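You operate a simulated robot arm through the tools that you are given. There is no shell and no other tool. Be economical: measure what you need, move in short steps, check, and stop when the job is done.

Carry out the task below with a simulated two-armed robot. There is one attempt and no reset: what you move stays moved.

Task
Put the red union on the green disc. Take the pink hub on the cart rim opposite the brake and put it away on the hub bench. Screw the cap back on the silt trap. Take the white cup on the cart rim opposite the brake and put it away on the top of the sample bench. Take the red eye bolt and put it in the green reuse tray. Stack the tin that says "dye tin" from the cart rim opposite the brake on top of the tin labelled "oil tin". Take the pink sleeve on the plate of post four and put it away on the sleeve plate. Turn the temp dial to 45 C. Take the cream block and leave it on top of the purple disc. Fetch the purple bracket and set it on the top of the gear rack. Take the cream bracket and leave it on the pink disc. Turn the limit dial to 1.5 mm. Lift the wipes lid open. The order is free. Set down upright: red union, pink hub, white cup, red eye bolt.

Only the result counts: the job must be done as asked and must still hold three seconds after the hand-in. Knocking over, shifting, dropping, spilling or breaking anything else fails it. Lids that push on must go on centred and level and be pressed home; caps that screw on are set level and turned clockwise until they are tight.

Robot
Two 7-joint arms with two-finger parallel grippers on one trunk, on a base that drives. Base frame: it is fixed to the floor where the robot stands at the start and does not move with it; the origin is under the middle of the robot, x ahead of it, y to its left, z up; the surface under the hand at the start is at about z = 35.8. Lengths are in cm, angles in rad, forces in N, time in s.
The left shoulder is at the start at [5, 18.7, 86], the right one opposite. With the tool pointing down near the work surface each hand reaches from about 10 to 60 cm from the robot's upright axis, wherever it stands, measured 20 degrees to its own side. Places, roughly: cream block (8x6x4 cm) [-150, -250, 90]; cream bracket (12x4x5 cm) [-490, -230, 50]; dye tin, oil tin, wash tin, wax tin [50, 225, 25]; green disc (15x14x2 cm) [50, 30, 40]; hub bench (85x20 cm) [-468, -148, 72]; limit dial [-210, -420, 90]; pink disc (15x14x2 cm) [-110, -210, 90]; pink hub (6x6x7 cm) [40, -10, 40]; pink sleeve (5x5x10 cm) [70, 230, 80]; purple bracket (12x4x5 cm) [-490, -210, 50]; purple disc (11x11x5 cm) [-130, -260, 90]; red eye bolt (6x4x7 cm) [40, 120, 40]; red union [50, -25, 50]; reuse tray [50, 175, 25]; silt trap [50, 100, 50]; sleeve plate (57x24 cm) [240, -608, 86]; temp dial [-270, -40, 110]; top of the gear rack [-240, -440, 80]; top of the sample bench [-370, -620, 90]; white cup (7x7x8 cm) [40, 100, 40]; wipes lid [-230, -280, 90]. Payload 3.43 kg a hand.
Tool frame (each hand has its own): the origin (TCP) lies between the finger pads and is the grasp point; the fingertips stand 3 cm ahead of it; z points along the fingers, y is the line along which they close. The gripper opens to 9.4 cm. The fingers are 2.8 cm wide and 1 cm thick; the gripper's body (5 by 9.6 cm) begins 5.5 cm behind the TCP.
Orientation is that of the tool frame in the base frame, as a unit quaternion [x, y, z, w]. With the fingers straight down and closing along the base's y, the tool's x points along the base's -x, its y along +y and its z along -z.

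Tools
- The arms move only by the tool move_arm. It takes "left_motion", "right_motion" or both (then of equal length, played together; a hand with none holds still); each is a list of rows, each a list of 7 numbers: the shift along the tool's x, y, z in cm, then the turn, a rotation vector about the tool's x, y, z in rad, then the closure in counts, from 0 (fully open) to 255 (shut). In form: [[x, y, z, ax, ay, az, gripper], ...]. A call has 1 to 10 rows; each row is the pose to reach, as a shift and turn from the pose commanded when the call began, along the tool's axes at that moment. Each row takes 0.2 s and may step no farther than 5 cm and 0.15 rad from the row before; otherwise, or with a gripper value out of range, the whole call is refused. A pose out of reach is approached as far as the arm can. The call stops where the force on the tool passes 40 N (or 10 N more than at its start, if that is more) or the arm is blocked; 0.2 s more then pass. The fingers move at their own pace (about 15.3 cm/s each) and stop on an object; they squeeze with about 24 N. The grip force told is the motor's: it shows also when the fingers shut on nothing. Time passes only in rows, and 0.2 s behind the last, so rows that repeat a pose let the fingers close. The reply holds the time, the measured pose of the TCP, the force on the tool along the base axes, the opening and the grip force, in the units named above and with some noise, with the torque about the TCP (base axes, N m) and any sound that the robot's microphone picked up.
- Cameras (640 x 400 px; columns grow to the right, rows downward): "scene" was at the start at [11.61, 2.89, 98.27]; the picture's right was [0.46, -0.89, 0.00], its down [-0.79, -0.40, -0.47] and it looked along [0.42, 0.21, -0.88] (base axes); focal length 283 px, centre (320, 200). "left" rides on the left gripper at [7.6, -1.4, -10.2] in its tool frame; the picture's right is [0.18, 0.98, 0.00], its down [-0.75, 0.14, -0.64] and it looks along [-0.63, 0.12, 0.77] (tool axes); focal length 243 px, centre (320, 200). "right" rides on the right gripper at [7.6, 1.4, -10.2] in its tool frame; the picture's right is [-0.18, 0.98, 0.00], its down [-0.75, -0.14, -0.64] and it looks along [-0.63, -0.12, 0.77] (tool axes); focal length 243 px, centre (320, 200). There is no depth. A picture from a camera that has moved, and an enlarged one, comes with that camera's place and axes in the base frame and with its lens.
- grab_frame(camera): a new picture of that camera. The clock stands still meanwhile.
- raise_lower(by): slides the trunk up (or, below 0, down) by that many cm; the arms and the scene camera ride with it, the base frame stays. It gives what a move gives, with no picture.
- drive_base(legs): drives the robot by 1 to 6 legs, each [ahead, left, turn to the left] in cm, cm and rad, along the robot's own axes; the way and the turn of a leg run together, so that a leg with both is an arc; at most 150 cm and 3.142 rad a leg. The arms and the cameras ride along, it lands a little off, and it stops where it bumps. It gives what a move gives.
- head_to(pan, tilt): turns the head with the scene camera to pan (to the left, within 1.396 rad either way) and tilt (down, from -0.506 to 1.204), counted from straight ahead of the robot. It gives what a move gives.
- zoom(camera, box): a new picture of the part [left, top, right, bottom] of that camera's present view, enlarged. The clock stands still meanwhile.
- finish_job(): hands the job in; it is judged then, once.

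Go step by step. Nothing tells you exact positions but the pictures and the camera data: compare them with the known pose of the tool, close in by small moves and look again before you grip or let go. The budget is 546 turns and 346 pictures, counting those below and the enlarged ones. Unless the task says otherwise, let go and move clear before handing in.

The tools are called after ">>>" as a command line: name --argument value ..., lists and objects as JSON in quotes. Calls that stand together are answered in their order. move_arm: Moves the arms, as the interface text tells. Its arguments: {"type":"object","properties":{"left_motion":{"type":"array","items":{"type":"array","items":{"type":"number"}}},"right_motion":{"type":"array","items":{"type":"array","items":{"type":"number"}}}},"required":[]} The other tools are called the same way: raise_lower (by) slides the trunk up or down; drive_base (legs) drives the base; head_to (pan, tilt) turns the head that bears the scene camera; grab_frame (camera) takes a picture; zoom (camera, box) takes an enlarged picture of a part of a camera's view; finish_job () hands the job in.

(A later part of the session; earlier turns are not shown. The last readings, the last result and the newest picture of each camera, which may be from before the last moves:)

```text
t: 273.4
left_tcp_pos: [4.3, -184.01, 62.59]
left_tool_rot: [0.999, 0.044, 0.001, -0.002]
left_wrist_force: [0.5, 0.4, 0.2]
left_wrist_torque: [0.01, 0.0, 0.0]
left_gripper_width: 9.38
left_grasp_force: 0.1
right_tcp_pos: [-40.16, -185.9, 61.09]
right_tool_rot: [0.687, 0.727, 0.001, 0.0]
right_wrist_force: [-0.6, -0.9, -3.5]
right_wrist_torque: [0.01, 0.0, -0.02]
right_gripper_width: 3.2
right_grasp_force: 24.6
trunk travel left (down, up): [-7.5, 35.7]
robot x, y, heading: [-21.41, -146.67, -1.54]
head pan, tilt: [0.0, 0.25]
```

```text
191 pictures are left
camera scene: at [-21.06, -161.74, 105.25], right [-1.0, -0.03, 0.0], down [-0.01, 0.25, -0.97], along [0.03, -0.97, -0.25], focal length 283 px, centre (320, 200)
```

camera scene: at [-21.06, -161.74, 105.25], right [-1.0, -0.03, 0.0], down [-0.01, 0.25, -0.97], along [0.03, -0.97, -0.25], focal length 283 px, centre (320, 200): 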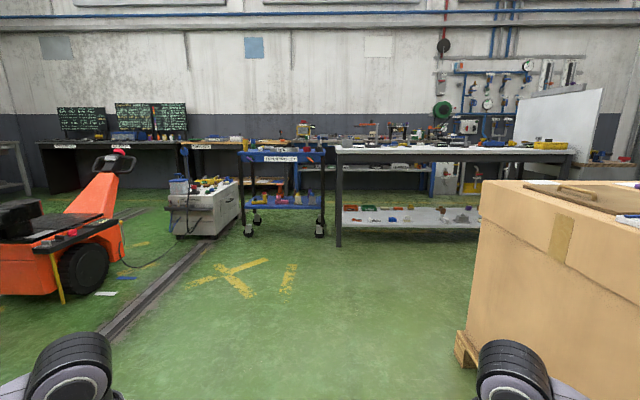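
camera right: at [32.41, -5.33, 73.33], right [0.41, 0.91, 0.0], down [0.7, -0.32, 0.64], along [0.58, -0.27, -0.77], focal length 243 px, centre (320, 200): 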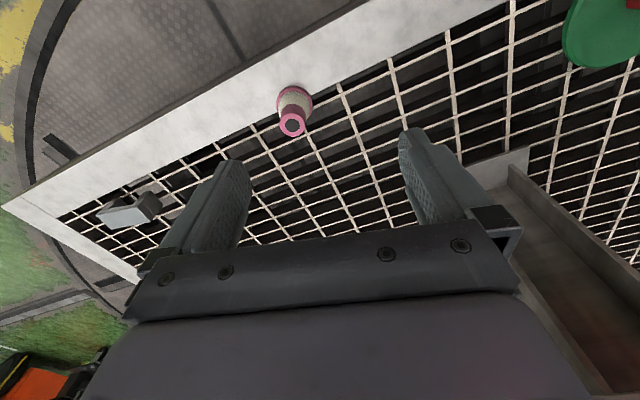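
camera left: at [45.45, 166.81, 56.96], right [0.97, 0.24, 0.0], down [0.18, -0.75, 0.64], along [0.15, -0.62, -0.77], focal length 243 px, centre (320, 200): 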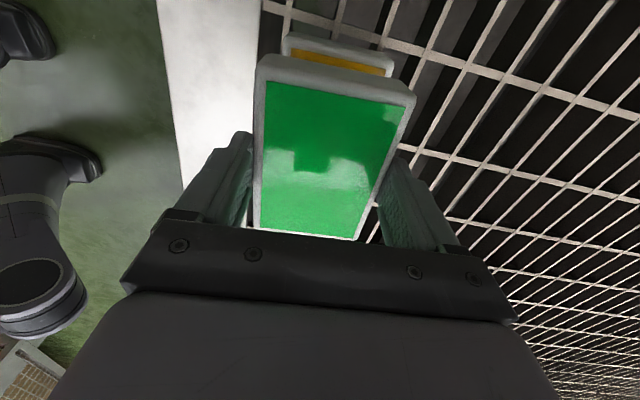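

The crate (x −171..−75, y −257..−187, top z≈88) carries the discs and block. I'll drive round to its south side to reach the cream block with the free left hand on the way to the hub bench.

>>> drive_base --legs '[[90, 0, -0.03], [75, 0, 0], [0, -60, 0], [0, -58, 0]]'

>>> head_to --pan -1.2 --tilt 0.3

>>> grab_frame --camera "scene"

```text
t: 292.4
left_tcp_pos: [-115.52, -349.52, 62.57]
left_tool_rot: [0.999, 0.039, 0.001, -0.001]
left_wrist_force: [-0.9, 0.5, 0.9]
left_wrist_torque: [-0.01, 0.02, 0.01]
left_gripper_width: 9.41
left_grasp_force: 0.1
right_tcp_pos: [-159.81, -351.03, 61.16]
right_tool_rot: [0.69, 0.724, 0.001, 0.0]
right_wrist_force: [0.7, -0.3, -2.9]
right_wrist_torque: [0.03, 0.02, -0.03]
right_gripper_width: 3.19
right_grasp_force: 24.3
trunk travel left (down, up): [-7.5, 35.7]
robot x, y, heading: [-140.85, -311.85, -1.548]
head pan, tilt: [0.0, 0.25]
```

```text
t: 293.8
left_tcp_pos: [-115.56, -349.59, 62.54]
left_tool_rot: [0.999, 0.038, 0.001, -0.001]
left_wrist_force: [0.7, -0.1, 0.5]
left_wrist_torque: [0.01, 0.0, 0.0]
left_gripper_width: 9.4
left_grasp_force: 0.1
right_tcp_pos: [-159.91, -350.96, 61.01]
right_tool_rot: [0.69, 0.723, 0.002, 0.0]
right_wrist_force: [-0.1, -0.3, -4.2]
right_wrist_torque: [0.0, 0.01, -0.05]
right_gripper_width: 3.2
right_grasp_force: 23.7
trunk travel left (down, up): [-7.5, 35.7]
robot x, y, heading: [-140.94, -311.85, -1.552]
head pan, tilt: [-1.201, 0.3]
```

```text
190 pictures are left
camera scene: at [-149.42, -321.2, 104.78], right [-0.38, 0.92, 0.0], down [0.27, 0.11, -0.96], along [-0.88, -0.36, -0.3], focal length 283 px, centre (320, 200)
```

scene: 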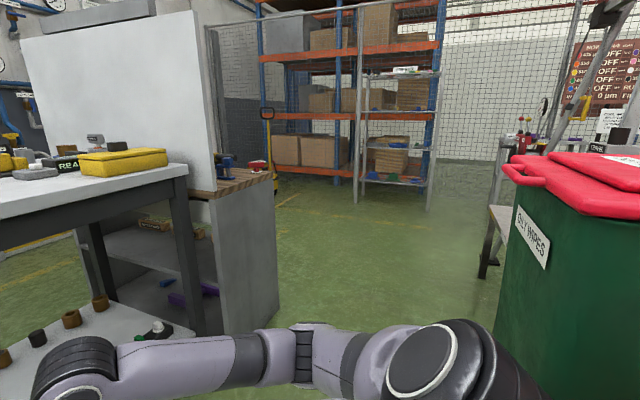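

The wipes lid is the red lid of the green "OILY WIPES" bin. Now raise the trunk and turn to face the crate.

>>> raise_lower --by 34

>>> drive_base --legs '[[12, 0, 0], [0, 0, 3.12]]'

>>> head_to --pan 0 --tilt 0.7

>>> grab_frame --camera "scene"

```text
t: 297.1
left_tcp_pos: [-115.53, -349.49, 96.56]
left_tool_rot: [0.999, 0.038, 0.001, 0.0]
left_wrist_force: [-0.3, -0.2, 0.9]
left_wrist_torque: [-0.01, 0.0, 0.01]
left_gripper_width: 9.4
left_grasp_force: 0.1
right_tcp_pos: [-159.93, -351.03, 94.98]
right_tool_rot: [0.69, 0.724, 0.002, 0.0]
right_wrist_force: [-0.2, -0.2, -3.1]
right_wrist_torque: [0.0, -0.05, 0.01]
right_gripper_width: 3.22
right_grasp_force: 24.3
trunk travel left (down, up): [-41.5, 1.7]
robot x, y, heading: [-140.98, -311.79, -1.547]
head pan, tilt: [-1.201, 0.3]
```

```text
t: 305.8
left_tcp_pos: [-166.52, -286.2, 96.53]
left_tool_rot: [-0.042, 0.999, -0.001, -0.001]
left_wrist_force: [0.0, 0.0, 0.0]
left_wrist_torque: [0.01, 0.01, 0.01]
left_gripper_width: 9.41
left_grasp_force: 0.1
right_tcp_pos: [-122.05, -284.38, 95.23]
right_tool_rot: [0.726, -0.687, 0.0, 0.002]
right_wrist_force: [-0.2, 0.0, -3.7]
right_wrist_torque: [-0.01, -0.02, -0.01]
right_gripper_width: 3.2
right_grasp_force: 23.5
trunk travel left (down, up): [-41.5, 1.7]
robot x, y, heading: [-140.76, -323.87, 1.599]
head pan, tilt: [-1.201, 0.3]
```

```text
t: 307.1
left_tcp_pos: [-166.44, -286.21, 96.54]
left_tool_rot: [-0.043, 0.999, -0.002, -0.002]
left_wrist_force: [0.6, 0.3, 0.3]
left_wrist_torque: [-0.02, -0.03, -0.01]
left_gripper_width: 9.4
left_grasp_force: 0.0
right_tcp_pos: [-121.99, -284.42, 95.18]
right_tool_rot: [0.726, -0.688, 0.0, 0.001]
right_wrist_force: [-0.3, -0.1, -3.1]
right_wrist_torque: [-0.04, -0.05, 0.01]
right_gripper_width: 3.2
right_grasp_force: 23.8
trunk travel left (down, up): [-41.5, 1.7]
robot x, y, heading: [-140.59, -323.88, 1.596]
head pan, tilt: [0.0, 0.7]
```

```text
189 pictures are left
camera scene: at [-141.04, -309.47, 135.17], right [1.0, 0.03, 0.0], down [0.02, -0.64, -0.76], along [-0.02, 0.76, -0.64], focal length 283 px, centre (320, 200)
```

scene: 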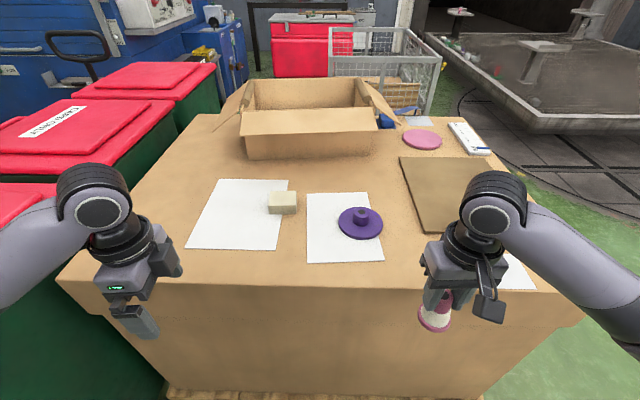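

I see the cream block (~[-151,-259]) and purple disc with boss (~[-133,-263]). Bring the left hand near the block.

>>> move_arm --left_motion '[[0, 0, -4, 0, 0, 0, 0], [-2, 3.5, -7, 0, 0, 0, 0], [-4.5, 7.5, -9, 0, 0, 0, 0], [-7, 11.5, -9.5, 0, 0, 0, 0], [-9.5, 15, -9.5, 0, 0, 0, 0], [-11, 18.5, -9.5, 0, 0, 0, 0]]'

>>> grab_frame --camera "left"

>>> zoom --camera "scene" --box '[180, 140, 440, 280]'

```text
refused: row 2 steps farther than a row can; nothing moved
```

```text
188 pictures are left
camera left: at [-173.95, -288.27, 106.87], right [-0.27, 0.96, 0.0], down [0.74, 0.21, 0.64], along [0.62, 0.17, -0.77], focal length 243 px, centre (320, 200)
```

left: 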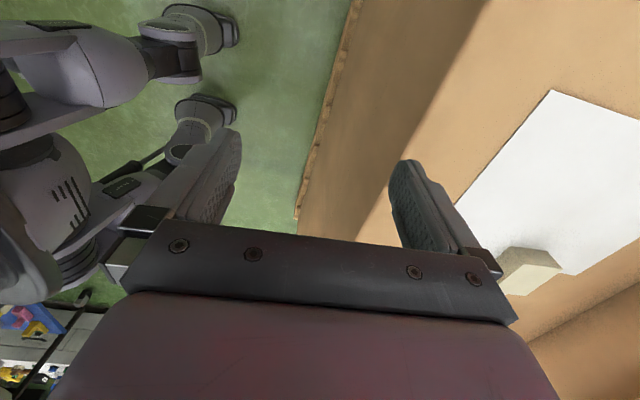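

```text
2.46 times, centred on (310, 210) of scene
camera zoom: at [-141.04, -309.47, 135.17], right [1.0, 0.03, 0.0], down [0.02, -0.64, -0.76], along [-0.02, 0.76, -0.64], focal length 697 px, centre (345, 175)
```

zoom: 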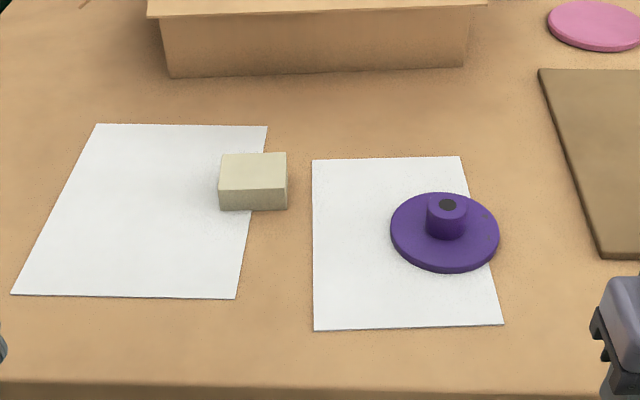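

>>> move_arm --left_motion '[[0, 0, -4.5, 0, 0, 0, 0], [-1.5, 3, -8, 0, 0, 0, 0], [-3.5, 7, -9.5, 0, 0, 0, 0], [-5.5, 11, -9.5, 0, 0, 0, 0], [-7.5, 15, -9.5, 0, 0, 0, 0], [-9.5, 18.5, -9.5, 0, 0, 0, 0]]'

>>> grab_frame --camera "left"

```text
t: 308.6
left_tcp_pos: [-158.48, -266.73, 106.06]
left_tool_rot: [-0.042, 0.999, 0.0, -0.002]
left_wrist_force: [-0.1, 0.7, 0.2]
left_wrist_torque: [0.01, 0.01, 0.01]
left_gripper_width: 9.4
left_grasp_force: 0.0
right_tcp_pos: [-122.1, -284.32, 95.06]
right_tool_rot: [0.725, -0.688, 0.0, 0.001]
right_wrist_force: [1.1, 0.7, -3.8]
right_wrist_torque: [0.01, 0.01, 0.07]
right_gripper_width: 3.2
right_grasp_force: 24.3
trunk travel left (down, up): [-41.5, 1.7]
robot x, y, heading: [-140.75, -323.76, 1.599]
head pan, tilt: [0.0, 0.7]
```

```text
186 pictures are left
camera left: at [-165.94, -268.89, 116.43], right [-0.27, 0.96, 0.0], down [0.74, 0.2, 0.64], along [0.62, 0.17, -0.77], focal length 243 px, centre (320, 200)
```

left: 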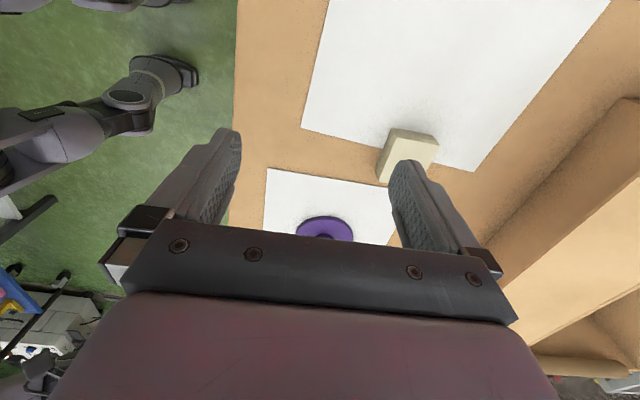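

>>> move_arm --left_motion '[[-1, 4.7, 0, 0, 0, 0, 0], [-2.2, 9.2, 0, 0, 0, 0, 0], [-2.2, 9.2, 0, 0, 0, 0, 0]]'

>>> grab_frame --camera "left"

```text
t: 309.4
left_tcp_pos: [-156.93, -261.71, 106.03]
left_tool_rot: [-0.041, 0.999, -0.001, -0.003]
left_wrist_force: [0.0, -0.6, -0.5]
left_wrist_torque: [0.02, 0.02, 0.01]
left_gripper_width: 9.4
left_grasp_force: 0.0
left hand out of reach, approached as far as the arm can: row 2, 3
right_tcp_pos: [-121.83, -284.57, 95.13]
right_tool_rot: [0.726, -0.687, 0.0, 0.002]
right_wrist_force: [0.4, 0.7, -3.5]
right_wrist_torque: [0.01, 0.01, 0.0]
right_gripper_width: 3.2
right_grasp_force: 23.9
trunk travel left (down, up): [-41.5, 1.7]
robot x, y, heading: [-140.46, -323.79, 1.596]
head pan, tilt: [0.0, 0.7]
```

```text
185 pictures are left
camera left: at [-164.38, -263.86, 116.33], right [-0.27, 0.96, 0.0], down [0.74, 0.2, 0.64], along [0.61, 0.17, -0.77], focal length 243 px, centre (320, 200)
```

left: 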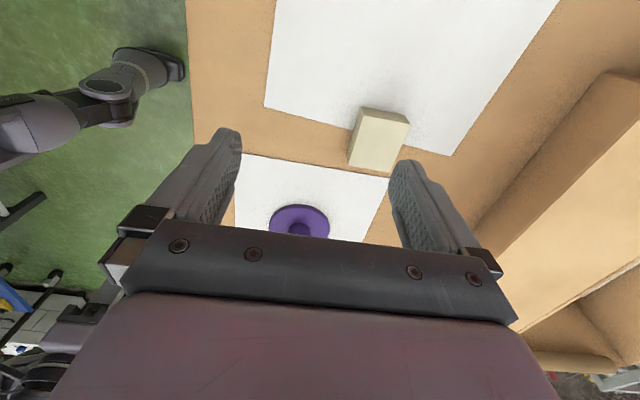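

Out of reach; raise the right hand (holding the hub) and drive forward 12 cm.

>>> move_arm --right_motion '[[0, 0, -4, 0, 0, 0, 255], [0, 0, -8, 0, 0, 0, 255], [0, 0, -11, 0, 0, 0, 255]]'

>>> drive_base --legs '[[12, 0, 0]]'

>>> grab_frame --camera "scene"

>>> grab_frame --camera "left"

```text
t: 310.1
left_tcp_pos: [-157.31, -261.66, 105.87]
left_tool_rot: [-0.043, 0.999, -0.002, -0.002]
left_wrist_force: [-0.2, -0.4, 0.2]
left_wrist_torque: [0.0, 0.0, -0.01]
left_gripper_width: 9.4
left_grasp_force: 0.0
right_tcp_pos: [-122.1, -284.35, 106.23]
right_tool_rot: [0.726, -0.688, 0.0, 0.002]
right_wrist_force: [0.0, -0.4, -4.0]
right_wrist_torque: [0.0, -0.01, -0.01]
right_gripper_width: 3.22
right_grasp_force: 24.4
trunk travel left (down, up): [-41.5, 1.7]
robot x, y, heading: [-140.82, -323.65, 1.595]
head pan, tilt: [0.0, 0.7]
```

```text
t: 311.4
left_tcp_pos: [-157.52, -249.89, 105.81]
left_tool_rot: [-0.042, 0.999, -0.001, -0.002]
left_wrist_force: [0.4, -1.2, -0.5]
left_wrist_torque: [-0.04, 0.0, 0.02]
left_gripper_width: 9.38
left_grasp_force: 0.0
right_tcp_pos: [-122.43, -272.5, 106.09]
right_tool_rot: [0.726, -0.688, 0.0, 0.001]
right_wrist_force: [-0.5, -0.1, -2.8]
right_wrist_torque: [-0.02, 0.01, -0.02]
right_gripper_width: 3.18
right_grasp_force: 24.2
trunk travel left (down, up): [-41.5, 1.7]
robot x, y, heading: [-141.06, -312.21, 1.595]
head pan, tilt: [0.0, 0.7]
```

```text
184 pictures are left
camera scene: at [-141.38, -297.67, 135.15], right [1.0, 0.03, 0.0], down [0.02, -0.64, -0.76], along [-0.02, 0.76, -0.65], focal length 283 px, centre (320, 200)
```

scene: 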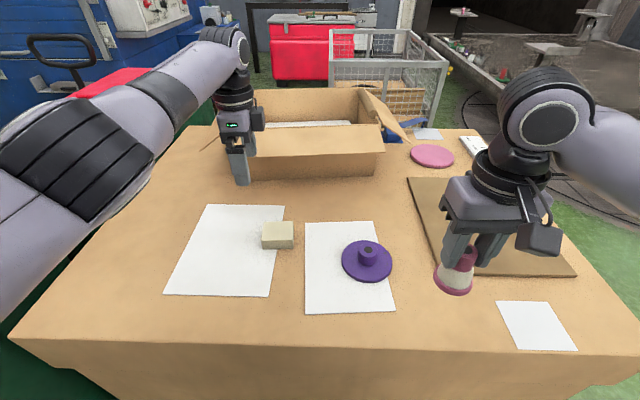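

```text
183 pictures are left
camera left: at [-164.99, -252.01, 116.14], right [-0.27, 0.96, 0.0], down [0.74, 0.21, 0.64], along [0.62, 0.17, -0.77], focal length 243 px, centre (320, 200)
```

left: 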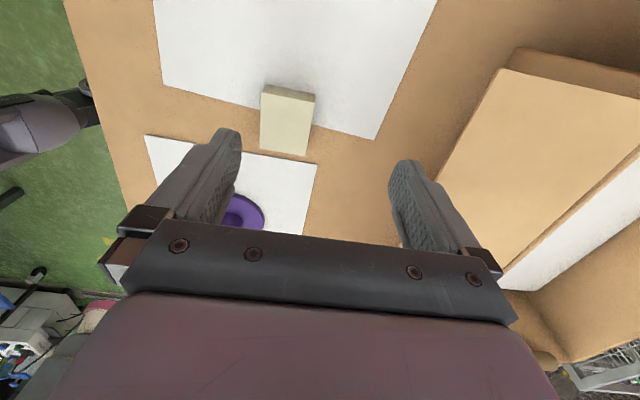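

Block ≈[-152.4,-252.5], top z≈87. Approach.

>>> move_arm --left_motion '[[-2.4, -1.5, 3, 0, 0, -0.03, 0], [-4.86, -3, 6, 0, 0, -0.05, 0], [-4.86, -3, 10, 0, 0, -0.05, 0], [-4.86, -3, 10, 0, 0, -0.05, 0]]'

>>> grab_frame --camera "left"

```text
t: 312.4
left_tcp_pos: [-152.05, -251.22, 95.6]
left_tool_rot: [-0.067, 0.998, -0.001, -0.002]
left_wrist_force: [1.0, -0.3, -0.2]
left_wrist_torque: [0.03, 0.0, 0.0]
left_gripper_width: 9.42
left_grasp_force: 0.1
left hand out of reach, approached as far as the arm can: row 1, 2, 3, 4
right_tcp_pos: [-122.42, -272.61, 106.19]
right_tool_rot: [0.726, -0.687, 0.0, 0.001]
right_wrist_force: [-0.4, -0.5, -3.6]
right_wrist_torque: [-0.04, -0.01, 0.02]
right_gripper_width: 3.21
right_grasp_force: 24.0
trunk travel left (down, up): [-41.5, 1.7]
robot x, y, heading: [-141.19, -312.29, 1.601]
head pan, tilt: [0.0, 0.7]
```

```text
182 pictures are left
camera left: at [-159.42, -253.69, 105.95], right [-0.31, 0.95, 0.0], down [0.73, 0.24, 0.64], along [0.61, 0.2, -0.77], focal length 243 px, centre (320, 200)
```

left: 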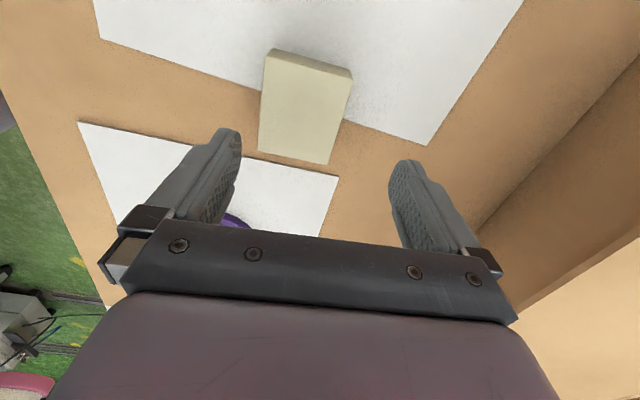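

>>> drive_base --legs '[[6, 0, 0]]'

>>> move_arm --left_motion '[[0, -3.5, 0, 0, 0, 0, 0], [0, -7.2, 0, 0, 0, 0, 0], [0, -7.2, 0, 0, 0, 0, 0]]'

>>> grab_frame --camera "left"

```text
t: 313.4
left_tcp_pos: [-152.21, -248.36, 95.57]
left_tool_rot: [-0.067, 0.998, -0.002, -0.001]
left_wrist_force: [-0.4, 0.3, 1.1]
left_wrist_torque: [-0.01, 0.03, -0.04]
left_gripper_width: 9.39
left_grasp_force: 0.1
right_tcp_pos: [-122.56, -269.9, 105.99]
right_tool_rot: [0.725, -0.688, 0.002, 0.003]
right_wrist_force: [-0.5, -0.7, -3.4]
right_wrist_torque: [-0.01, 0.01, 0.01]
right_gripper_width: 3.21
right_grasp_force: 23.9
trunk travel left (down, up): [-41.5, 1.7]
robot x, y, heading: [-140.87, -309.12, 1.597]
head pan, tilt: [0.0, 0.7]
stopped in leg 1: the robot was blocked; the commanded pose is now the measured one
```

```text
t: 314.2
left_tcp_pos: [-149.15, -249.17, 94.81]
left_tool_rot: [-0.067, 0.998, -0.002, -0.003]
left_wrist_force: [-0.6, -0.3, -1.0]
left_wrist_torque: [-0.03, 0.0, 0.01]
left_gripper_width: 9.37
left_grasp_force: 0.0
left hand out of reach, approached as far as the arm can: row 1, 2, 3
right_tcp_pos: [-122.47, -269.83, 106.16]
right_tool_rot: [0.726, -0.688, 0.002, 0.001]
right_wrist_force: [0.4, 0.4, -3.5]
right_wrist_torque: [-0.01, -0.01, 0.02]
right_gripper_width: 3.22
right_grasp_force: 23.8
trunk travel left (down, up): [-41.5, 1.7]
robot x, y, heading: [-141.2, -309.59, 1.594]
head pan, tilt: [0.0, 0.7]
```

```text
181 pictures are left
camera left: at [-156.5, -251.77, 105.07], right [-0.31, 0.95, 0.0], down [0.73, 0.24, 0.64], along [0.61, 0.2, -0.77], focal length 243 px, centre (320, 200)
```

left: 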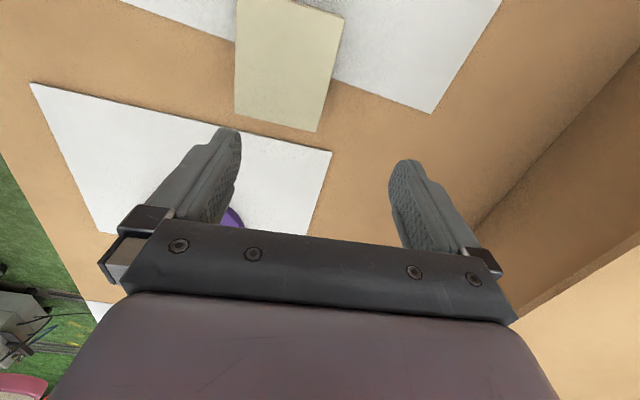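

>>> move_arm --left_motion '[[3, -1, 0, 0, 0, 0, 0], [3, -4, 0, 0, 0, 0, 0], [3, -4, 0, 0, 0, 0, 0]]'

>>> grab_frame --camera "scene"

```text
t: 315.0
left_tcp_pos: [-150.12, -249.11, 94.11]
left_tool_rot: [-0.067, 0.998, -0.002, -0.002]
left_wrist_force: [-0.2, 0.3, 0.2]
left_wrist_torque: [0.01, -0.02, 0.0]
left_gripper_width: 9.41
left_grasp_force: 0.1
left hand out of reach, approached as far as the arm can: row 1, 2, 3
right_tcp_pos: [-122.55, -269.72, 106.1]
right_tool_rot: [0.725, -0.688, 0.001, 0.002]
right_wrist_force: [-0.6, 0.5, -3.2]
right_wrist_torque: [-0.04, 0.01, -0.02]
right_gripper_width: 3.19
right_grasp_force: 23.9
trunk travel left (down, up): [-41.5, 1.7]
robot x, y, heading: [-141.36, -309.39, 1.599]
head pan, tilt: [0.0, 0.7]
```

```text
180 pictures are left
camera scene: at [-141.49, -294.93, 135.17], right [1.0, 0.03, 0.0], down [0.02, -0.64, -0.76], along [-0.02, 0.76, -0.64], focal length 283 px, centre (320, 200)
```

scene: 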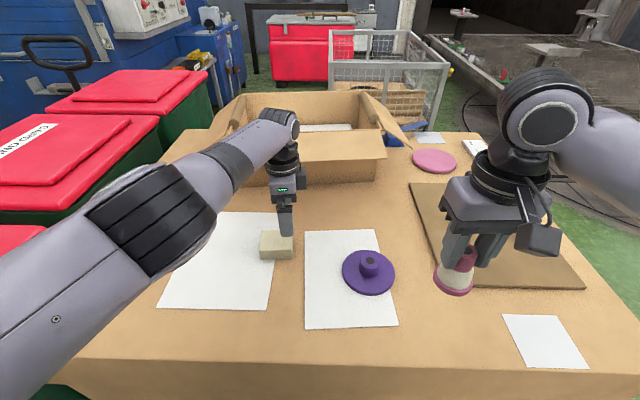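

The left arm is limited when reaching across; I'll raise the hand, back 3 cm and turn the base right so the block lies more on its left side.

>>> move_arm --left_motion '[[3, 2, -4, 0, 0, 0, 0], [6, 4, -8, 0, 0, 0, 0], [8, 5, -10, 0, 0, 0, 0]]'

>>> drive_base --legs '[[-3, 0, 0], [0, 0, -0.22]]'

>>> grab_frame --camera "left"

```text
refused: row 1 steps farther than a row can; nothing moved
```

```text
t: 316.7
left_tcp_pos: [-136.74, -251.58, 94.14]
left_tool_rot: [0.043, 0.999, -0.002, -0.003]
left_wrist_force: [-0.4, -0.2, -0.5]
left_wrist_torque: [0.01, -0.01, 0.01]
left_gripper_width: 9.42
left_grasp_force: 0.1
right_tcp_pos: [-114.24, -277.81, 106.14]
right_tool_rot: [-0.645, 0.764, -0.001, -0.003]
right_wrist_force: [-0.1, -0.4, -4.1]
right_wrist_torque: [0.02, 0.0, -0.01]
right_gripper_width: 3.19
right_grasp_force: 23.8
trunk travel left (down, up): [-41.5, 1.7]
robot x, y, heading: [-141.13, -312.48, 1.379]
head pan, tilt: [0.0, 0.7]
```

```text
179 pictures are left
camera left: at [-144.4, -252.36, 104.51], right [-0.1, 1.0, 0.0], down [0.77, 0.08, 0.64], along [0.63, 0.06, -0.77], focal length 243 px, centre (320, 200)
```

left: 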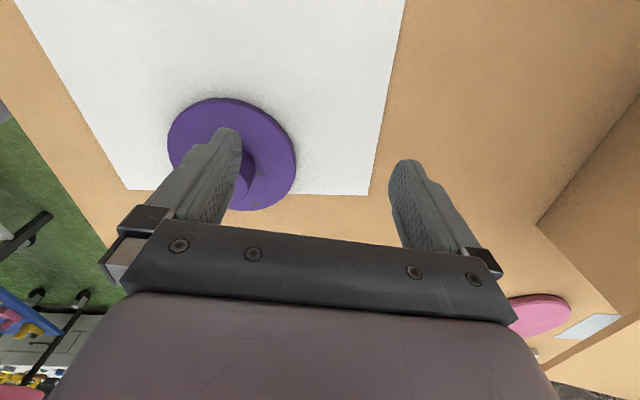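

>>> move_arm --left_motion '[[4, 1, -2, 0, 0, 0, 0], [8, 2, -4, 0, 0, 0, 0], [8, 2, -6, 0, 0, 0, 0], [8, 2, -6, 0, 0, 0, 0]]'

```text
t: 317.7
left_tcp_pos: [-144.05, -247.79, 100.14]
left_tool_rot: [0.042, 0.999, -0.004, -0.003]
left_wrist_force: [-0.3, -0.3, 0.1]
left_wrist_torque: [-0.03, -0.03, 0.0]
left_gripper_width: 9.4
left_grasp_force: 0.1
left hand out of reach, approached as far as the arm can: row 1, 2, 3, 4
right_tcp_pos: [-114.29, -277.86, 106.02]
right_tool_rot: [-0.645, 0.764, -0.001, -0.002]
right_wrist_force: [-1.3, 0.7, -3.4]
right_wrist_torque: [-0.03, 0.01, -0.03]
right_gripper_width: 3.21
right_grasp_force: 24.1
trunk travel left (down, up): [-41.5, 1.7]
robot x, y, heading: [-141.37, -312.17, 1.376]
head pan, tilt: [0.0, 0.7]
```

>>> move_arm --left_motion '[[0, -4.5, 0, 0, 0, 0, 0], [0, -9, 0, 0, 0, 0, 0], [0, -13, 0, 0, 0, 0, 0], [0, -13, 0, 0, 0, 0, 0]]'

>>> grab_frame --camera "scene"

```text
t: 318.7
left_tcp_pos: [-140.32, -249.27, 100.57]
left_tool_rot: [0.044, 0.999, -0.002, -0.003]
left_wrist_force: [0.2, -0.4, -0.9]
left_wrist_torque: [0.01, -0.03, 0.0]
left_gripper_width: 9.39
left_grasp_force: 0.1
left hand out of reach, approached as far as the arm can: row 1, 2, 3, 4
right_tcp_pos: [-114.23, -277.87, 106.1]
right_tool_rot: [-0.645, 0.764, -0.001, -0.002]
right_wrist_force: [-0.5, 1.1, -3.1]
right_wrist_torque: [0.02, 0.02, 0.0]
right_gripper_width: 3.2
right_grasp_force: 24.4
trunk travel left (down, up): [-41.5, 1.7]
robot x, y, heading: [-140.93, -311.86, 1.377]
head pan, tilt: [0.0, 0.7]
```

```text
178 pictures are left
camera scene: at [-138.27, -298.18, 135.16], right [0.98, -0.19, 0.0], down [-0.12, -0.63, -0.76], along [0.15, 0.75, -0.64], focal length 283 px, centre (320, 200)
```

scene: 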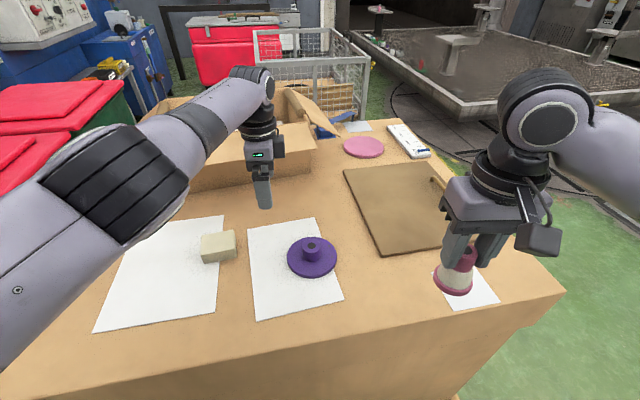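

>>> move_arm --left_motion '[[5, 0, 0, 0, 0, 0, 0], [10, 0, 0, 0, 0, 0, 0], [14, 0, 0, 0, 0, 0, 0], [14, 0, 0, 0, 0, 0, 0]]'

```text
t: 319.7
left_tcp_pos: [-153.68, -245.03, 101.69]
left_tool_rot: [0.043, 0.999, -0.003, -0.004]
left_wrist_force: [0.3, 0.1, -0.1]
left_wrist_torque: [0.01, -0.01, -0.05]
left_gripper_width: 9.4
left_grasp_force: 0.0
left hand out of reach, approached as far as the arm can: row 1, 2, 3, 4
right_tcp_pos: [-114.17, -277.76, 106.03]
right_tool_rot: [-0.646, 0.764, 0.0, -0.002]
right_wrist_force: [0.0, -0.4, -3.3]
right_wrist_torque: [-0.03, 0.04, 0.02]
right_gripper_width: 3.19
right_grasp_force: 24.1
trunk travel left (down, up): [-41.5, 1.7]
robot x, y, heading: [-140.99, -311.51, 1.379]
head pan, tilt: [0.0, 0.7]
```

>>> move_arm --left_motion '[[0, 0, -5, 0, 0, 0, 0], [0, -2, -9, 0, 0, 0, 0], [0, -6, -12, 0, 0, 0, 0], [0, -10, -14, 0, 0, 0, 0], [0, -14, -16, 0, 0, 0, 0], [0, -14, -16, 0, 0, 0, 0]]'

>>> grab_frame --camera "scene"

```text
t: 321.1
left_tcp_pos: [-154.82, -258.81, 117.86]
left_tool_rot: [0.043, 0.999, -0.004, -0.003]
left_wrist_force: [1.1, 0.1, -0.3]
left_wrist_torque: [0.01, -0.01, -0.01]
left_gripper_width: 9.39
left_grasp_force: 0.1
right_tcp_pos: [-114.28, -277.82, 106.0]
right_tool_rot: [-0.645, 0.764, 0.0, -0.003]
right_wrist_force: [0.2, 0.2, -3.0]
right_wrist_torque: [0.0, 0.01, 0.0]
right_gripper_width: 3.2
right_grasp_force: 24.2
trunk travel left (down, up): [-41.5, 1.7]
robot x, y, heading: [-140.94, -312.06, 1.376]
head pan, tilt: [0.0, 0.7]
```

```text
177 pictures are left
camera scene: at [-138.23, -298.16, 135.16], right [0.98, -0.19, 0.0], down [-0.12, -0.63, -0.76], along [0.15, 0.75, -0.64], focal length 283 px, centre (320, 200)
```

scene: 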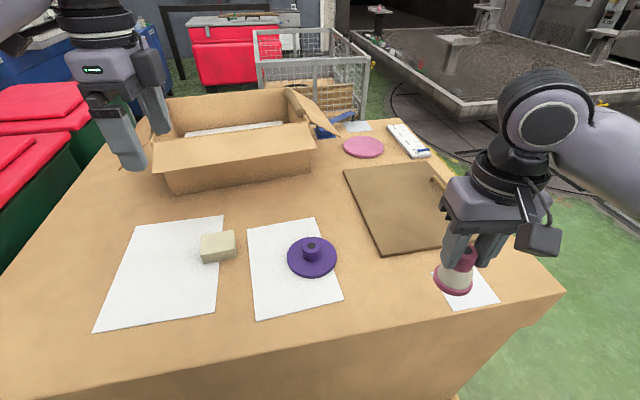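

Now the arm is free again. Move above the block and descend.

>>> move_arm --left_motion '[[-1, 3, 3, 0, 0, 0, 0], [-2, 6.3, 5, 0, 0, 0, 0], [-2, 6.3, 9.5, 0, 0, 0, 0], [-2, 6.3, 14, 0, 0, 0, 0], [-2, 6.3, 18.5, 0, 0, 0, 0], [-2, 6.3, 21.5, 0, 0, 0, 0]]'

>>> grab_frame --camera "left"

```text
t: 322.5
left_tcp_pos: [-152.36, -252.62, 96.48]
left_tool_rot: [0.043, 0.999, -0.001, -0.003]
left_wrist_force: [0.0, 0.6, 0.1]
left_wrist_torque: [0.04, -0.02, -0.02]
left_gripper_width: 9.42
left_grasp_force: 0.0
right_tcp_pos: [-114.36, -277.88, 106.12]
right_tool_rot: [-0.646, 0.764, 0.0, -0.002]
right_wrist_force: [-0.3, 0.0, -2.9]
right_wrist_torque: [0.01, -0.02, 0.01]
right_gripper_width: 3.2
right_grasp_force: 24.2
trunk travel left (down, up): [-41.5, 1.7]
robot x, y, heading: [-140.97, -312.02, 1.381]
head pan, tilt: [0.0, 0.7]
```

```text
176 pictures are left
camera left: at [-160.07, -253.52, 106.78], right [-0.1, 1.0, 0.0], down [0.77, 0.08, 0.64], along [0.63, 0.06, -0.77], focal length 243 px, centre (320, 200)
```

left: 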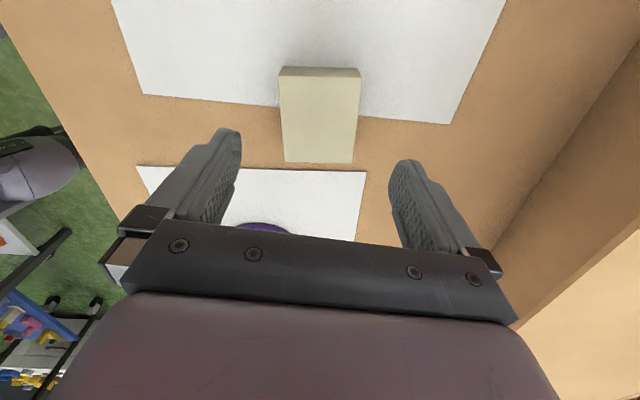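

>>> move_arm --left_motion '[[0.1, -0.2, 3, 0, 0, -0.09, 0], [0.1, -0.3, 6, 0, 0, -0.185, 0], [0.1, -0.3, 9, 0, 0, -0.185, 0], [0.1, -0.3, 9, 0, 0, -0.185, 0]]'

>>> grab_frame --camera "left"

```text
t: 323.5
left_tcp_pos: [-152.56, -252.93, 88.06]
left_tool_rot: [-0.05, 0.999, 0.003, -0.001]
left_wrist_force: [-5.4, 0.6, 36.0]
left_wrist_torque: [-1.79, -0.27, -0.03]
left_gripper_width: 9.3
left_grasp_force: 0.0
right_tcp_pos: [-114.24, -278.02, 106.28]
right_tool_rot: [-0.645, 0.764, 0.001, 0.0]
right_wrist_force: [0.1, -0.6, -3.0]
right_wrist_torque: [-0.01, 0.02, 0.0]
right_gripper_width: 3.2
right_grasp_force: 23.8
trunk travel left (down, up): [-41.5, 1.7]
robot x, y, heading: [-141.31, -312.25, 1.375]
head pan, tilt: [0.0, 0.7]
```

```text
175 pictures are left
camera left: at [-159.97, -255.26, 98.31], right [-0.28, 0.96, 0.01], down [0.74, 0.21, 0.64], along [0.61, 0.18, -0.77], focal length 243 px, centre (320, 200)
```

left: 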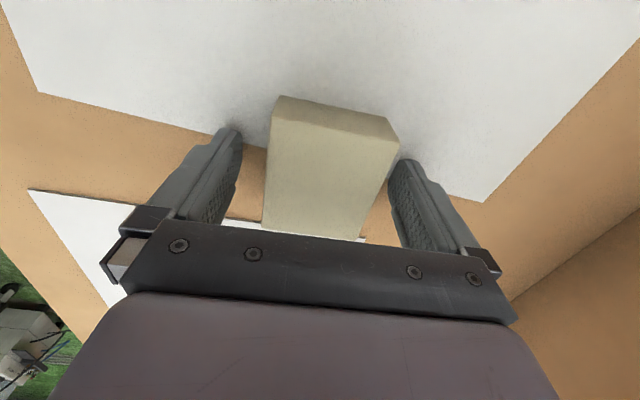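

Fingertips touched the box top (z≈85). Raise 0.9 cm and grip.

>>> move_arm --left_motion '[[0, 0, -1.3, 0, 0, 0, 0], [0, 0, -1.3, 0, 0, 0, 120], [0, 0, -1.3, 0, 0, 0, 255], [0, 0, -1.3, 0, 0, 0, 255], [0, 0, -1.3, 0, 0, 0, 255]]'

>>> grab_frame --camera "left"

```text
t: 324.7
left_tcp_pos: [-152.51, -253.01, 88.58]
left_tool_rot: [-0.049, 0.999, -0.003, -0.003]
left_wrist_force: [0.3, -0.2, -1.0]
left_wrist_torque: [0.04, 0.02, 0.0]
left_gripper_width: 6.39
left_grasp_force: 23.9
right_tcp_pos: [-114.25, -277.89, 106.17]
right_tool_rot: [-0.646, 0.764, 0.0, -0.002]
right_wrist_force: [0.2, 0.1, -3.3]
right_wrist_torque: [-0.02, 0.0, -0.02]
right_gripper_width: 3.2
right_grasp_force: 24.2
trunk travel left (down, up): [-41.5, 1.7]
robot x, y, heading: [-140.92, -312.11, 1.379]
head pan, tilt: [0.0, 0.7]
```

```text
174 pictures are left
camera left: at [-159.91, -255.23, 98.94], right [-0.28, 0.96, 0.0], down [0.74, 0.22, 0.64], along [0.61, 0.18, -0.77], focal length 243 px, centre (320, 200)
```

left: 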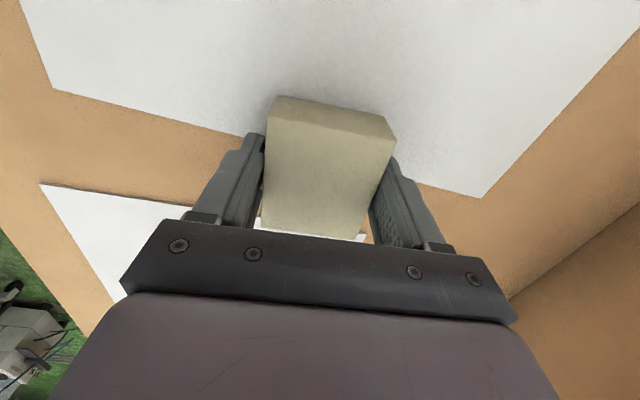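

Block held. Lift, then slide the base right 15 cm so the disc lies on the left arm's side.

>>> move_arm --left_motion '[[0, 0, -4, 0, 0, 0, 255], [0, 0, -8, 0, 0, 0, 255], [0, 0, -12, 0, 0, 0, 255], [0, 0, -15, 0, 0, 0, 255]]'

>>> drive_base --legs '[[0, -16, 0]]'

>>> grab_frame --camera "scene"

>>> grab_frame --camera "left"

```text
t: 325.7
left_tcp_pos: [-152.55, -253.13, 103.71]
left_tool_rot: [-0.049, 0.999, -0.003, -0.003]
left_wrist_force: [0.2, 1.0, -0.8]
left_wrist_torque: [0.02, 0.0, 0.0]
left_gripper_width: 6.41
left_grasp_force: 23.8
right_tcp_pos: [-114.28, -277.99, 106.07]
right_tool_rot: [-0.645, 0.764, 0.0, -0.001]
right_wrist_force: [1.1, -0.3, -3.6]
right_wrist_torque: [0.0, 0.05, -0.02]
right_gripper_width: 3.19
right_grasp_force: 24.0
trunk travel left (down, up): [-41.5, 1.7]
robot x, y, heading: [-141.23, -312.17, 1.382]
head pan, tilt: [0.0, 0.7]
```

```text
t: 327.7
left_tcp_pos: [-136.85, -256.04, 103.69]
left_tool_rot: [-0.05, 0.999, -0.002, -0.004]
left_wrist_force: [-0.2, 0.4, -1.8]
left_wrist_torque: [0.01, 0.0, -0.05]
left_gripper_width: 6.4
left_grasp_force: 23.8
right_tcp_pos: [-98.66, -280.95, 106.1]
right_tool_rot: [-0.646, 0.764, 0.0, -0.001]
right_wrist_force: [0.7, 0.3, -2.7]
right_wrist_torque: [-0.05, 0.01, -0.01]
right_gripper_width: 3.19
right_grasp_force: 23.5
trunk travel left (down, up): [-41.5, 1.7]
robot x, y, heading: [-125.12, -315.63, 1.378]
head pan, tilt: [0.0, 0.7]
```

```text
173 pictures are left
camera scene: at [-122.54, -301.28, 135.17], right [0.98, -0.19, 0.0], down [-0.12, -0.63, -0.76], along [0.15, 0.75, -0.64], focal length 283 px, centre (320, 200)
```

scene: 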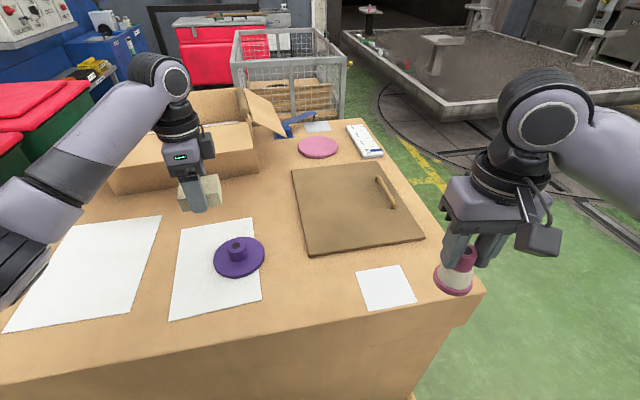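

```text
172 pictures are left
camera left: at [-144.16, -258.35, 114.05], right [-0.28, 0.96, 0.0], down [0.74, 0.22, 0.64], along [0.61, 0.18, -0.77], focal length 243 px, centre (320, 200)
```

left: 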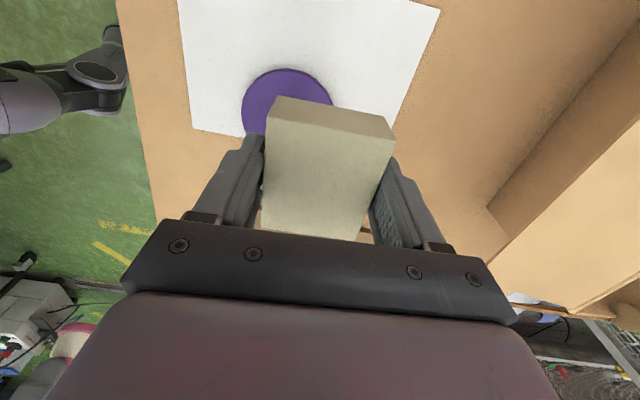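

>>> move_arm --left_motion '[[3, 4, -1, 0, 0, 0, 255], [6, 6, -2, 0, 0, 0, 255]]'

>>> zoom --camera "left" --box '[180, 40, 340, 240]'

>>> zoom --camera "scene" --box '[190, 210, 290, 310]'

```text
refused: row 1 steps farther than a row can; nothing moved
```

```text
2.00 times, centred on (260, 140) of left
camera zoom: at [-144.16, -258.35, 114.05], right [-0.28, 0.96, 0.0], down [0.74, 0.22, 0.64], along [0.61, 0.18, -0.77], focal length 485 px, centre (440, 320)
```

zoom: 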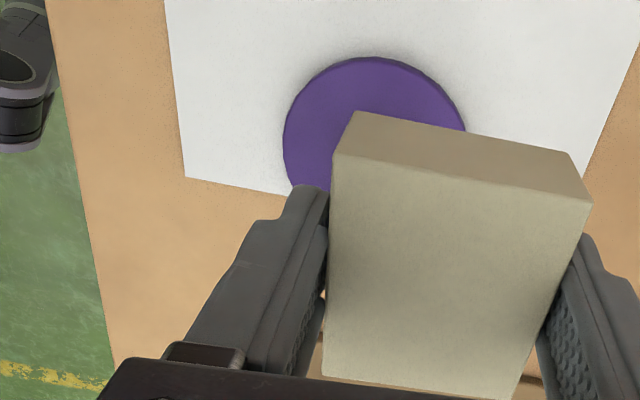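

```text
4.00 times, centred on (240, 260) of scene
camera zoom: at [-122.54, -301.28, 135.17], right [0.98, -0.19, 0.0], down [-0.12, -0.63, -0.76], along [0.15, 0.75, -0.64], focal length 1132 px, centre (640, -40)
```

zoom: 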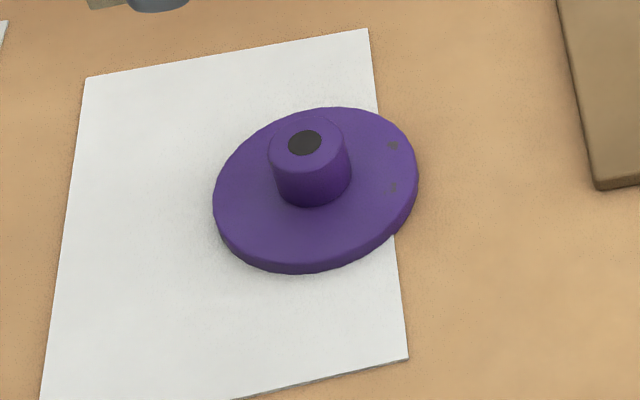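

Disc centre ≈[-133.0,-258.8], top ≈90. Move over and lower.

>>> move_arm --left_motion '[[-1.8, -1.6, 0, 0, 0, 0, 255], [-3.55, -3.1, 0, 0, 0, 0, 255], [-3.55, -3.1, 4, 0, 0, 0, 255], [-3.55, -3.1, 8, 0, 0, 0, 255], [-3.55, -3.1, 8, 0, 0, 0, 255]]'

>>> zoom --camera "scene" --box '[190, 200, 290, 300]'

>>> grab_frame --camera "left"

```text
t: 328.9
left_tcp_pos: [-132.82, -258.9, 95.62]
left_tool_rot: [-0.049, 0.999, -0.002, -0.002]
left_wrist_force: [-0.2, 0.4, -0.9]
left_wrist_torque: [0.01, 0.02, 0.01]
left_gripper_width: 6.37
left_grasp_force: 23.8
right_tcp_pos: [-98.61, -280.94, 106.13]
right_tool_rot: [-0.646, 0.763, 0.0, -0.002]
right_wrist_force: [-0.1, -0.5, -3.4]
right_wrist_torque: [-0.02, 0.0, -0.02]
right_gripper_width: 3.2
right_grasp_force: 24.2
trunk travel left (down, up): [-41.5, 1.7]
robot x, y, heading: [-125.07, -315.43, 1.38]
head pan, tilt: [0.0, 0.7]
```

```text
4.00 times, centred on (240, 250) of scene
camera zoom: at [-122.58, -301.28, 135.17], right [0.98, -0.19, 0.0], down [-0.12, -0.63, -0.76], along [0.15, 0.75, -0.64], focal length 1132 px, centre (640, 0)
```

zoom: 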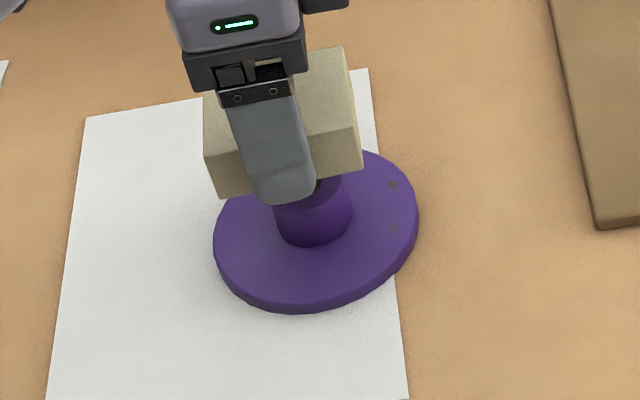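

```text
168 pictures are left
camera left: at [-140.18, -261.15, 105.97], right [-0.28, 0.96, 0.0], down [0.74, 0.22, 0.64], along [0.61, 0.18, -0.77], focal length 243 px, centre (320, 200)
```

left: 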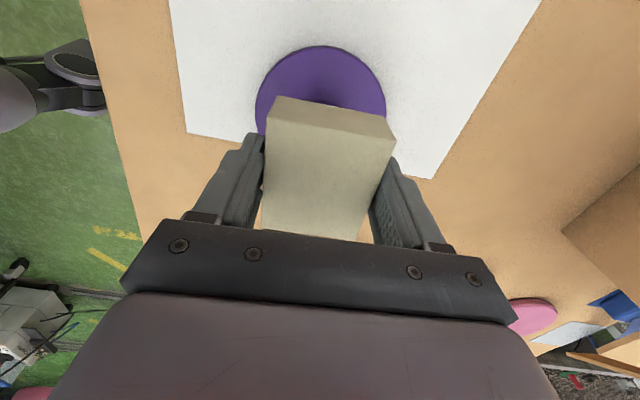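

>>> move_arm --left_motion '[[-0.35, -0.35, 0.5, 0, 0, 0, 255], [-0.35, -0.35, 1, 0, 0, 0, 255], [-0.35, -0.35, 1.4, 0, 0, 0, 255], [-0.35, -0.35, 1.7, 0, 0, 0, 255], [-0.35, -0.35, 2.0, 0, 0, 0, 255]]'

```text
t: 330.1
left_tcp_pos: [-132.65, -259.32, 93.69]
left_tool_rot: [-0.05, 0.999, -0.002, -0.003]
left_wrist_force: [-0.1, -0.2, -1.2]
left_wrist_torque: [0.03, 0.01, -0.02]
left_gripper_width: 6.39
left_grasp_force: 24.2
right_tcp_pos: [-98.54, -280.94, 106.13]
right_tool_rot: [-0.646, 0.763, -0.001, -0.001]
right_wrist_force: [0.0, 0.1, -3.6]
right_wrist_torque: [0.01, -0.03, -0.01]
right_gripper_width: 3.21
right_grasp_force: 24.8
trunk travel left (down, up): [-41.5, 1.7]
robot x, y, heading: [-125.32, -315.51, 1.378]
head pan, tilt: [0.0, 0.7]
```

>>> move_arm --left_motion '[[0, 0, 0.25, 0, 0, 0, 255], [0, 0, 0.5, 0, 0, 0, 255], [0, 0, 0.75, 0, 0, 0, 255]]'

```text
t: 330.9
left_tcp_pos: [-132.68, -259.2, 92.91]
left_tool_rot: [-0.049, 0.999, -0.003, -0.002]
left_wrist_force: [-0.2, -0.5, -0.5]
left_wrist_torque: [-0.02, -0.01, -0.04]
left_gripper_width: 6.39
left_grasp_force: 24.4
right_tcp_pos: [-98.53, -280.84, 106.07]
right_tool_rot: [-0.646, 0.764, 0.0, -0.002]
right_wrist_force: [-0.8, 0.6, -3.7]
right_wrist_torque: [-0.01, 0.04, 0.0]
right_gripper_width: 3.2
right_grasp_force: 23.5
trunk travel left (down, up): [-41.5, 1.7]
robot x, y, heading: [-125.13, -315.3, 1.377]
head pan, tilt: [0.0, 0.7]
```

>>> move_arm --left_motion '[[0, 0, 0.2, 0, 0, 0, 255], [0, 0, 0.4, 0, 0, 0, 255], [0, 0, 0.6, 0, 0, 0, 255]]'

>>> zoom --camera "scene" --box '[190, 200, 290, 300]'

```text
t: 331.7
left_tcp_pos: [-132.7, -259.2, 92.27]
left_tool_rot: [-0.049, 0.999, -0.002, -0.002]
left_wrist_force: [-0.6, -0.6, -1.7]
left_wrist_torque: [-0.01, -0.02, -0.03]
left_gripper_width: 6.38
left_grasp_force: 24.0
right_tcp_pos: [-98.54, -280.94, 106.22]
right_tool_rot: [-0.646, 0.764, 0.0, -0.002]
right_wrist_force: [-0.1, -0.7, -3.4]
right_wrist_torque: [0.0, 0.0, -0.02]
right_gripper_width: 3.21
right_grasp_force: 24.0
trunk travel left (down, up): [-41.5, 1.7]
robot x, y, heading: [-125.19, -314.94, 1.374]
head pan, tilt: [0.0, 0.7]
```

```text
4.00 times, centred on (240, 250) of scene
camera zoom: at [-122.57, -301.27, 135.17], right [0.98, -0.19, 0.0], down [-0.12, -0.63, -0.76], along [0.15, 0.75, -0.64], focal length 1132 px, centre (640, 0)
```

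zoom: 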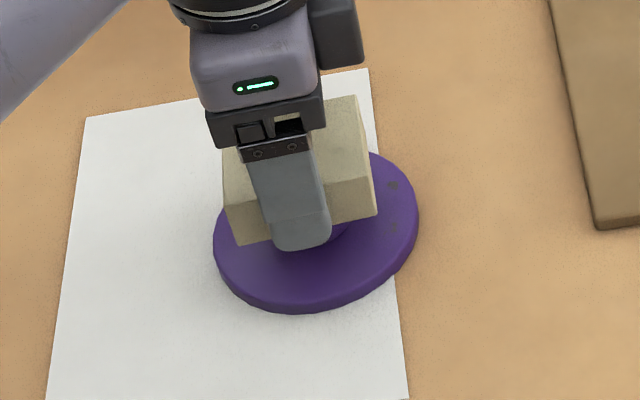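

>>> move_arm --left_motion '[[-0.3, 0.3, 0.2, 0, 0, 0, 255], [-0.3, 0.3, 0.4, 0, 0, 0, 255], [-0.3, 0.3, 0.6, 0, 0, 0, 255], [-0.3, 0.3, 0.8, 0, 0, 0, 255]]'

```text
t: 332.7
left_tcp_pos: [-132.3, -259.06, 91.68]
left_tool_rot: [-0.048, 0.999, 0.0, -0.002]
left_wrist_force: [-0.1, 0.9, 18.1]
left_wrist_torque: [0.01, -0.01, 0.01]
left_gripper_width: 6.43
left_grasp_force: 24.0
right_tcp_pos: [-98.52, -281.1, 106.17]
right_tool_rot: [-0.646, 0.764, 0.001, -0.001]
right_wrist_force: [-0.5, -0.1, -2.7]
right_wrist_torque: [0.0, 0.0, 0.03]
right_gripper_width: 3.2
right_grasp_force: 24.0
trunk travel left (down, up): [-41.5, 1.7]
robot x, y, heading: [-125.41, -315.4, 1.379]
head pan, tilt: [0.0, 0.7]
```

Contact with zero torque: well centred. Release and retreat upward.

>>> move_arm --left_motion '[[0, 0, -0.2, 0, 0, 0, 255], [0, 0, -0.2, 0, 0, 0, 60], [0, 0, -0.2, 0, 0, 0, 0], [0, 0, -0.2, 0, 0, 0, 0], [0, 0, -4, 0, 0, 0, 0], [0, 0, -8, 0, 0, 0, 0], [0, 0, -13, 0, 0, 0, 0]]'

>>> zoom --camera "scene" --box '[190, 200, 290, 300]'

```text
t: 334.3
left_tcp_pos: [-132.32, -258.91, 105.01]
left_tool_rot: [-0.049, 0.999, -0.002, -0.003]
left_wrist_force: [-0.7, -0.7, 0.2]
left_wrist_torque: [0.03, -0.01, -0.03]
left_gripper_width: 9.41
left_grasp_force: 0.0
right_tcp_pos: [-98.55, -281.06, 106.04]
right_tool_rot: [-0.644, 0.765, -0.001, -0.002]
right_wrist_force: [0.7, -0.3, -3.2]
right_wrist_torque: [0.01, -0.01, -0.02]
right_gripper_width: 3.19
right_grasp_force: 23.6
trunk travel left (down, up): [-41.5, 1.7]
robot x, y, heading: [-125.15, -315.07, 1.378]
head pan, tilt: [0.0, 0.7]
```

```text
4.00 times, centred on (240, 250) of scene
camera zoom: at [-122.56, -301.33, 135.17], right [0.98, -0.19, 0.0], down [-0.12, -0.63, -0.77], along [0.15, 0.75, -0.64], focal length 1132 px, centre (640, 0)
```

zoom: 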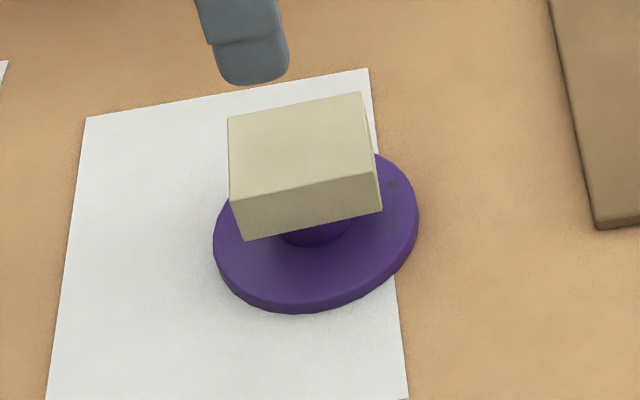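

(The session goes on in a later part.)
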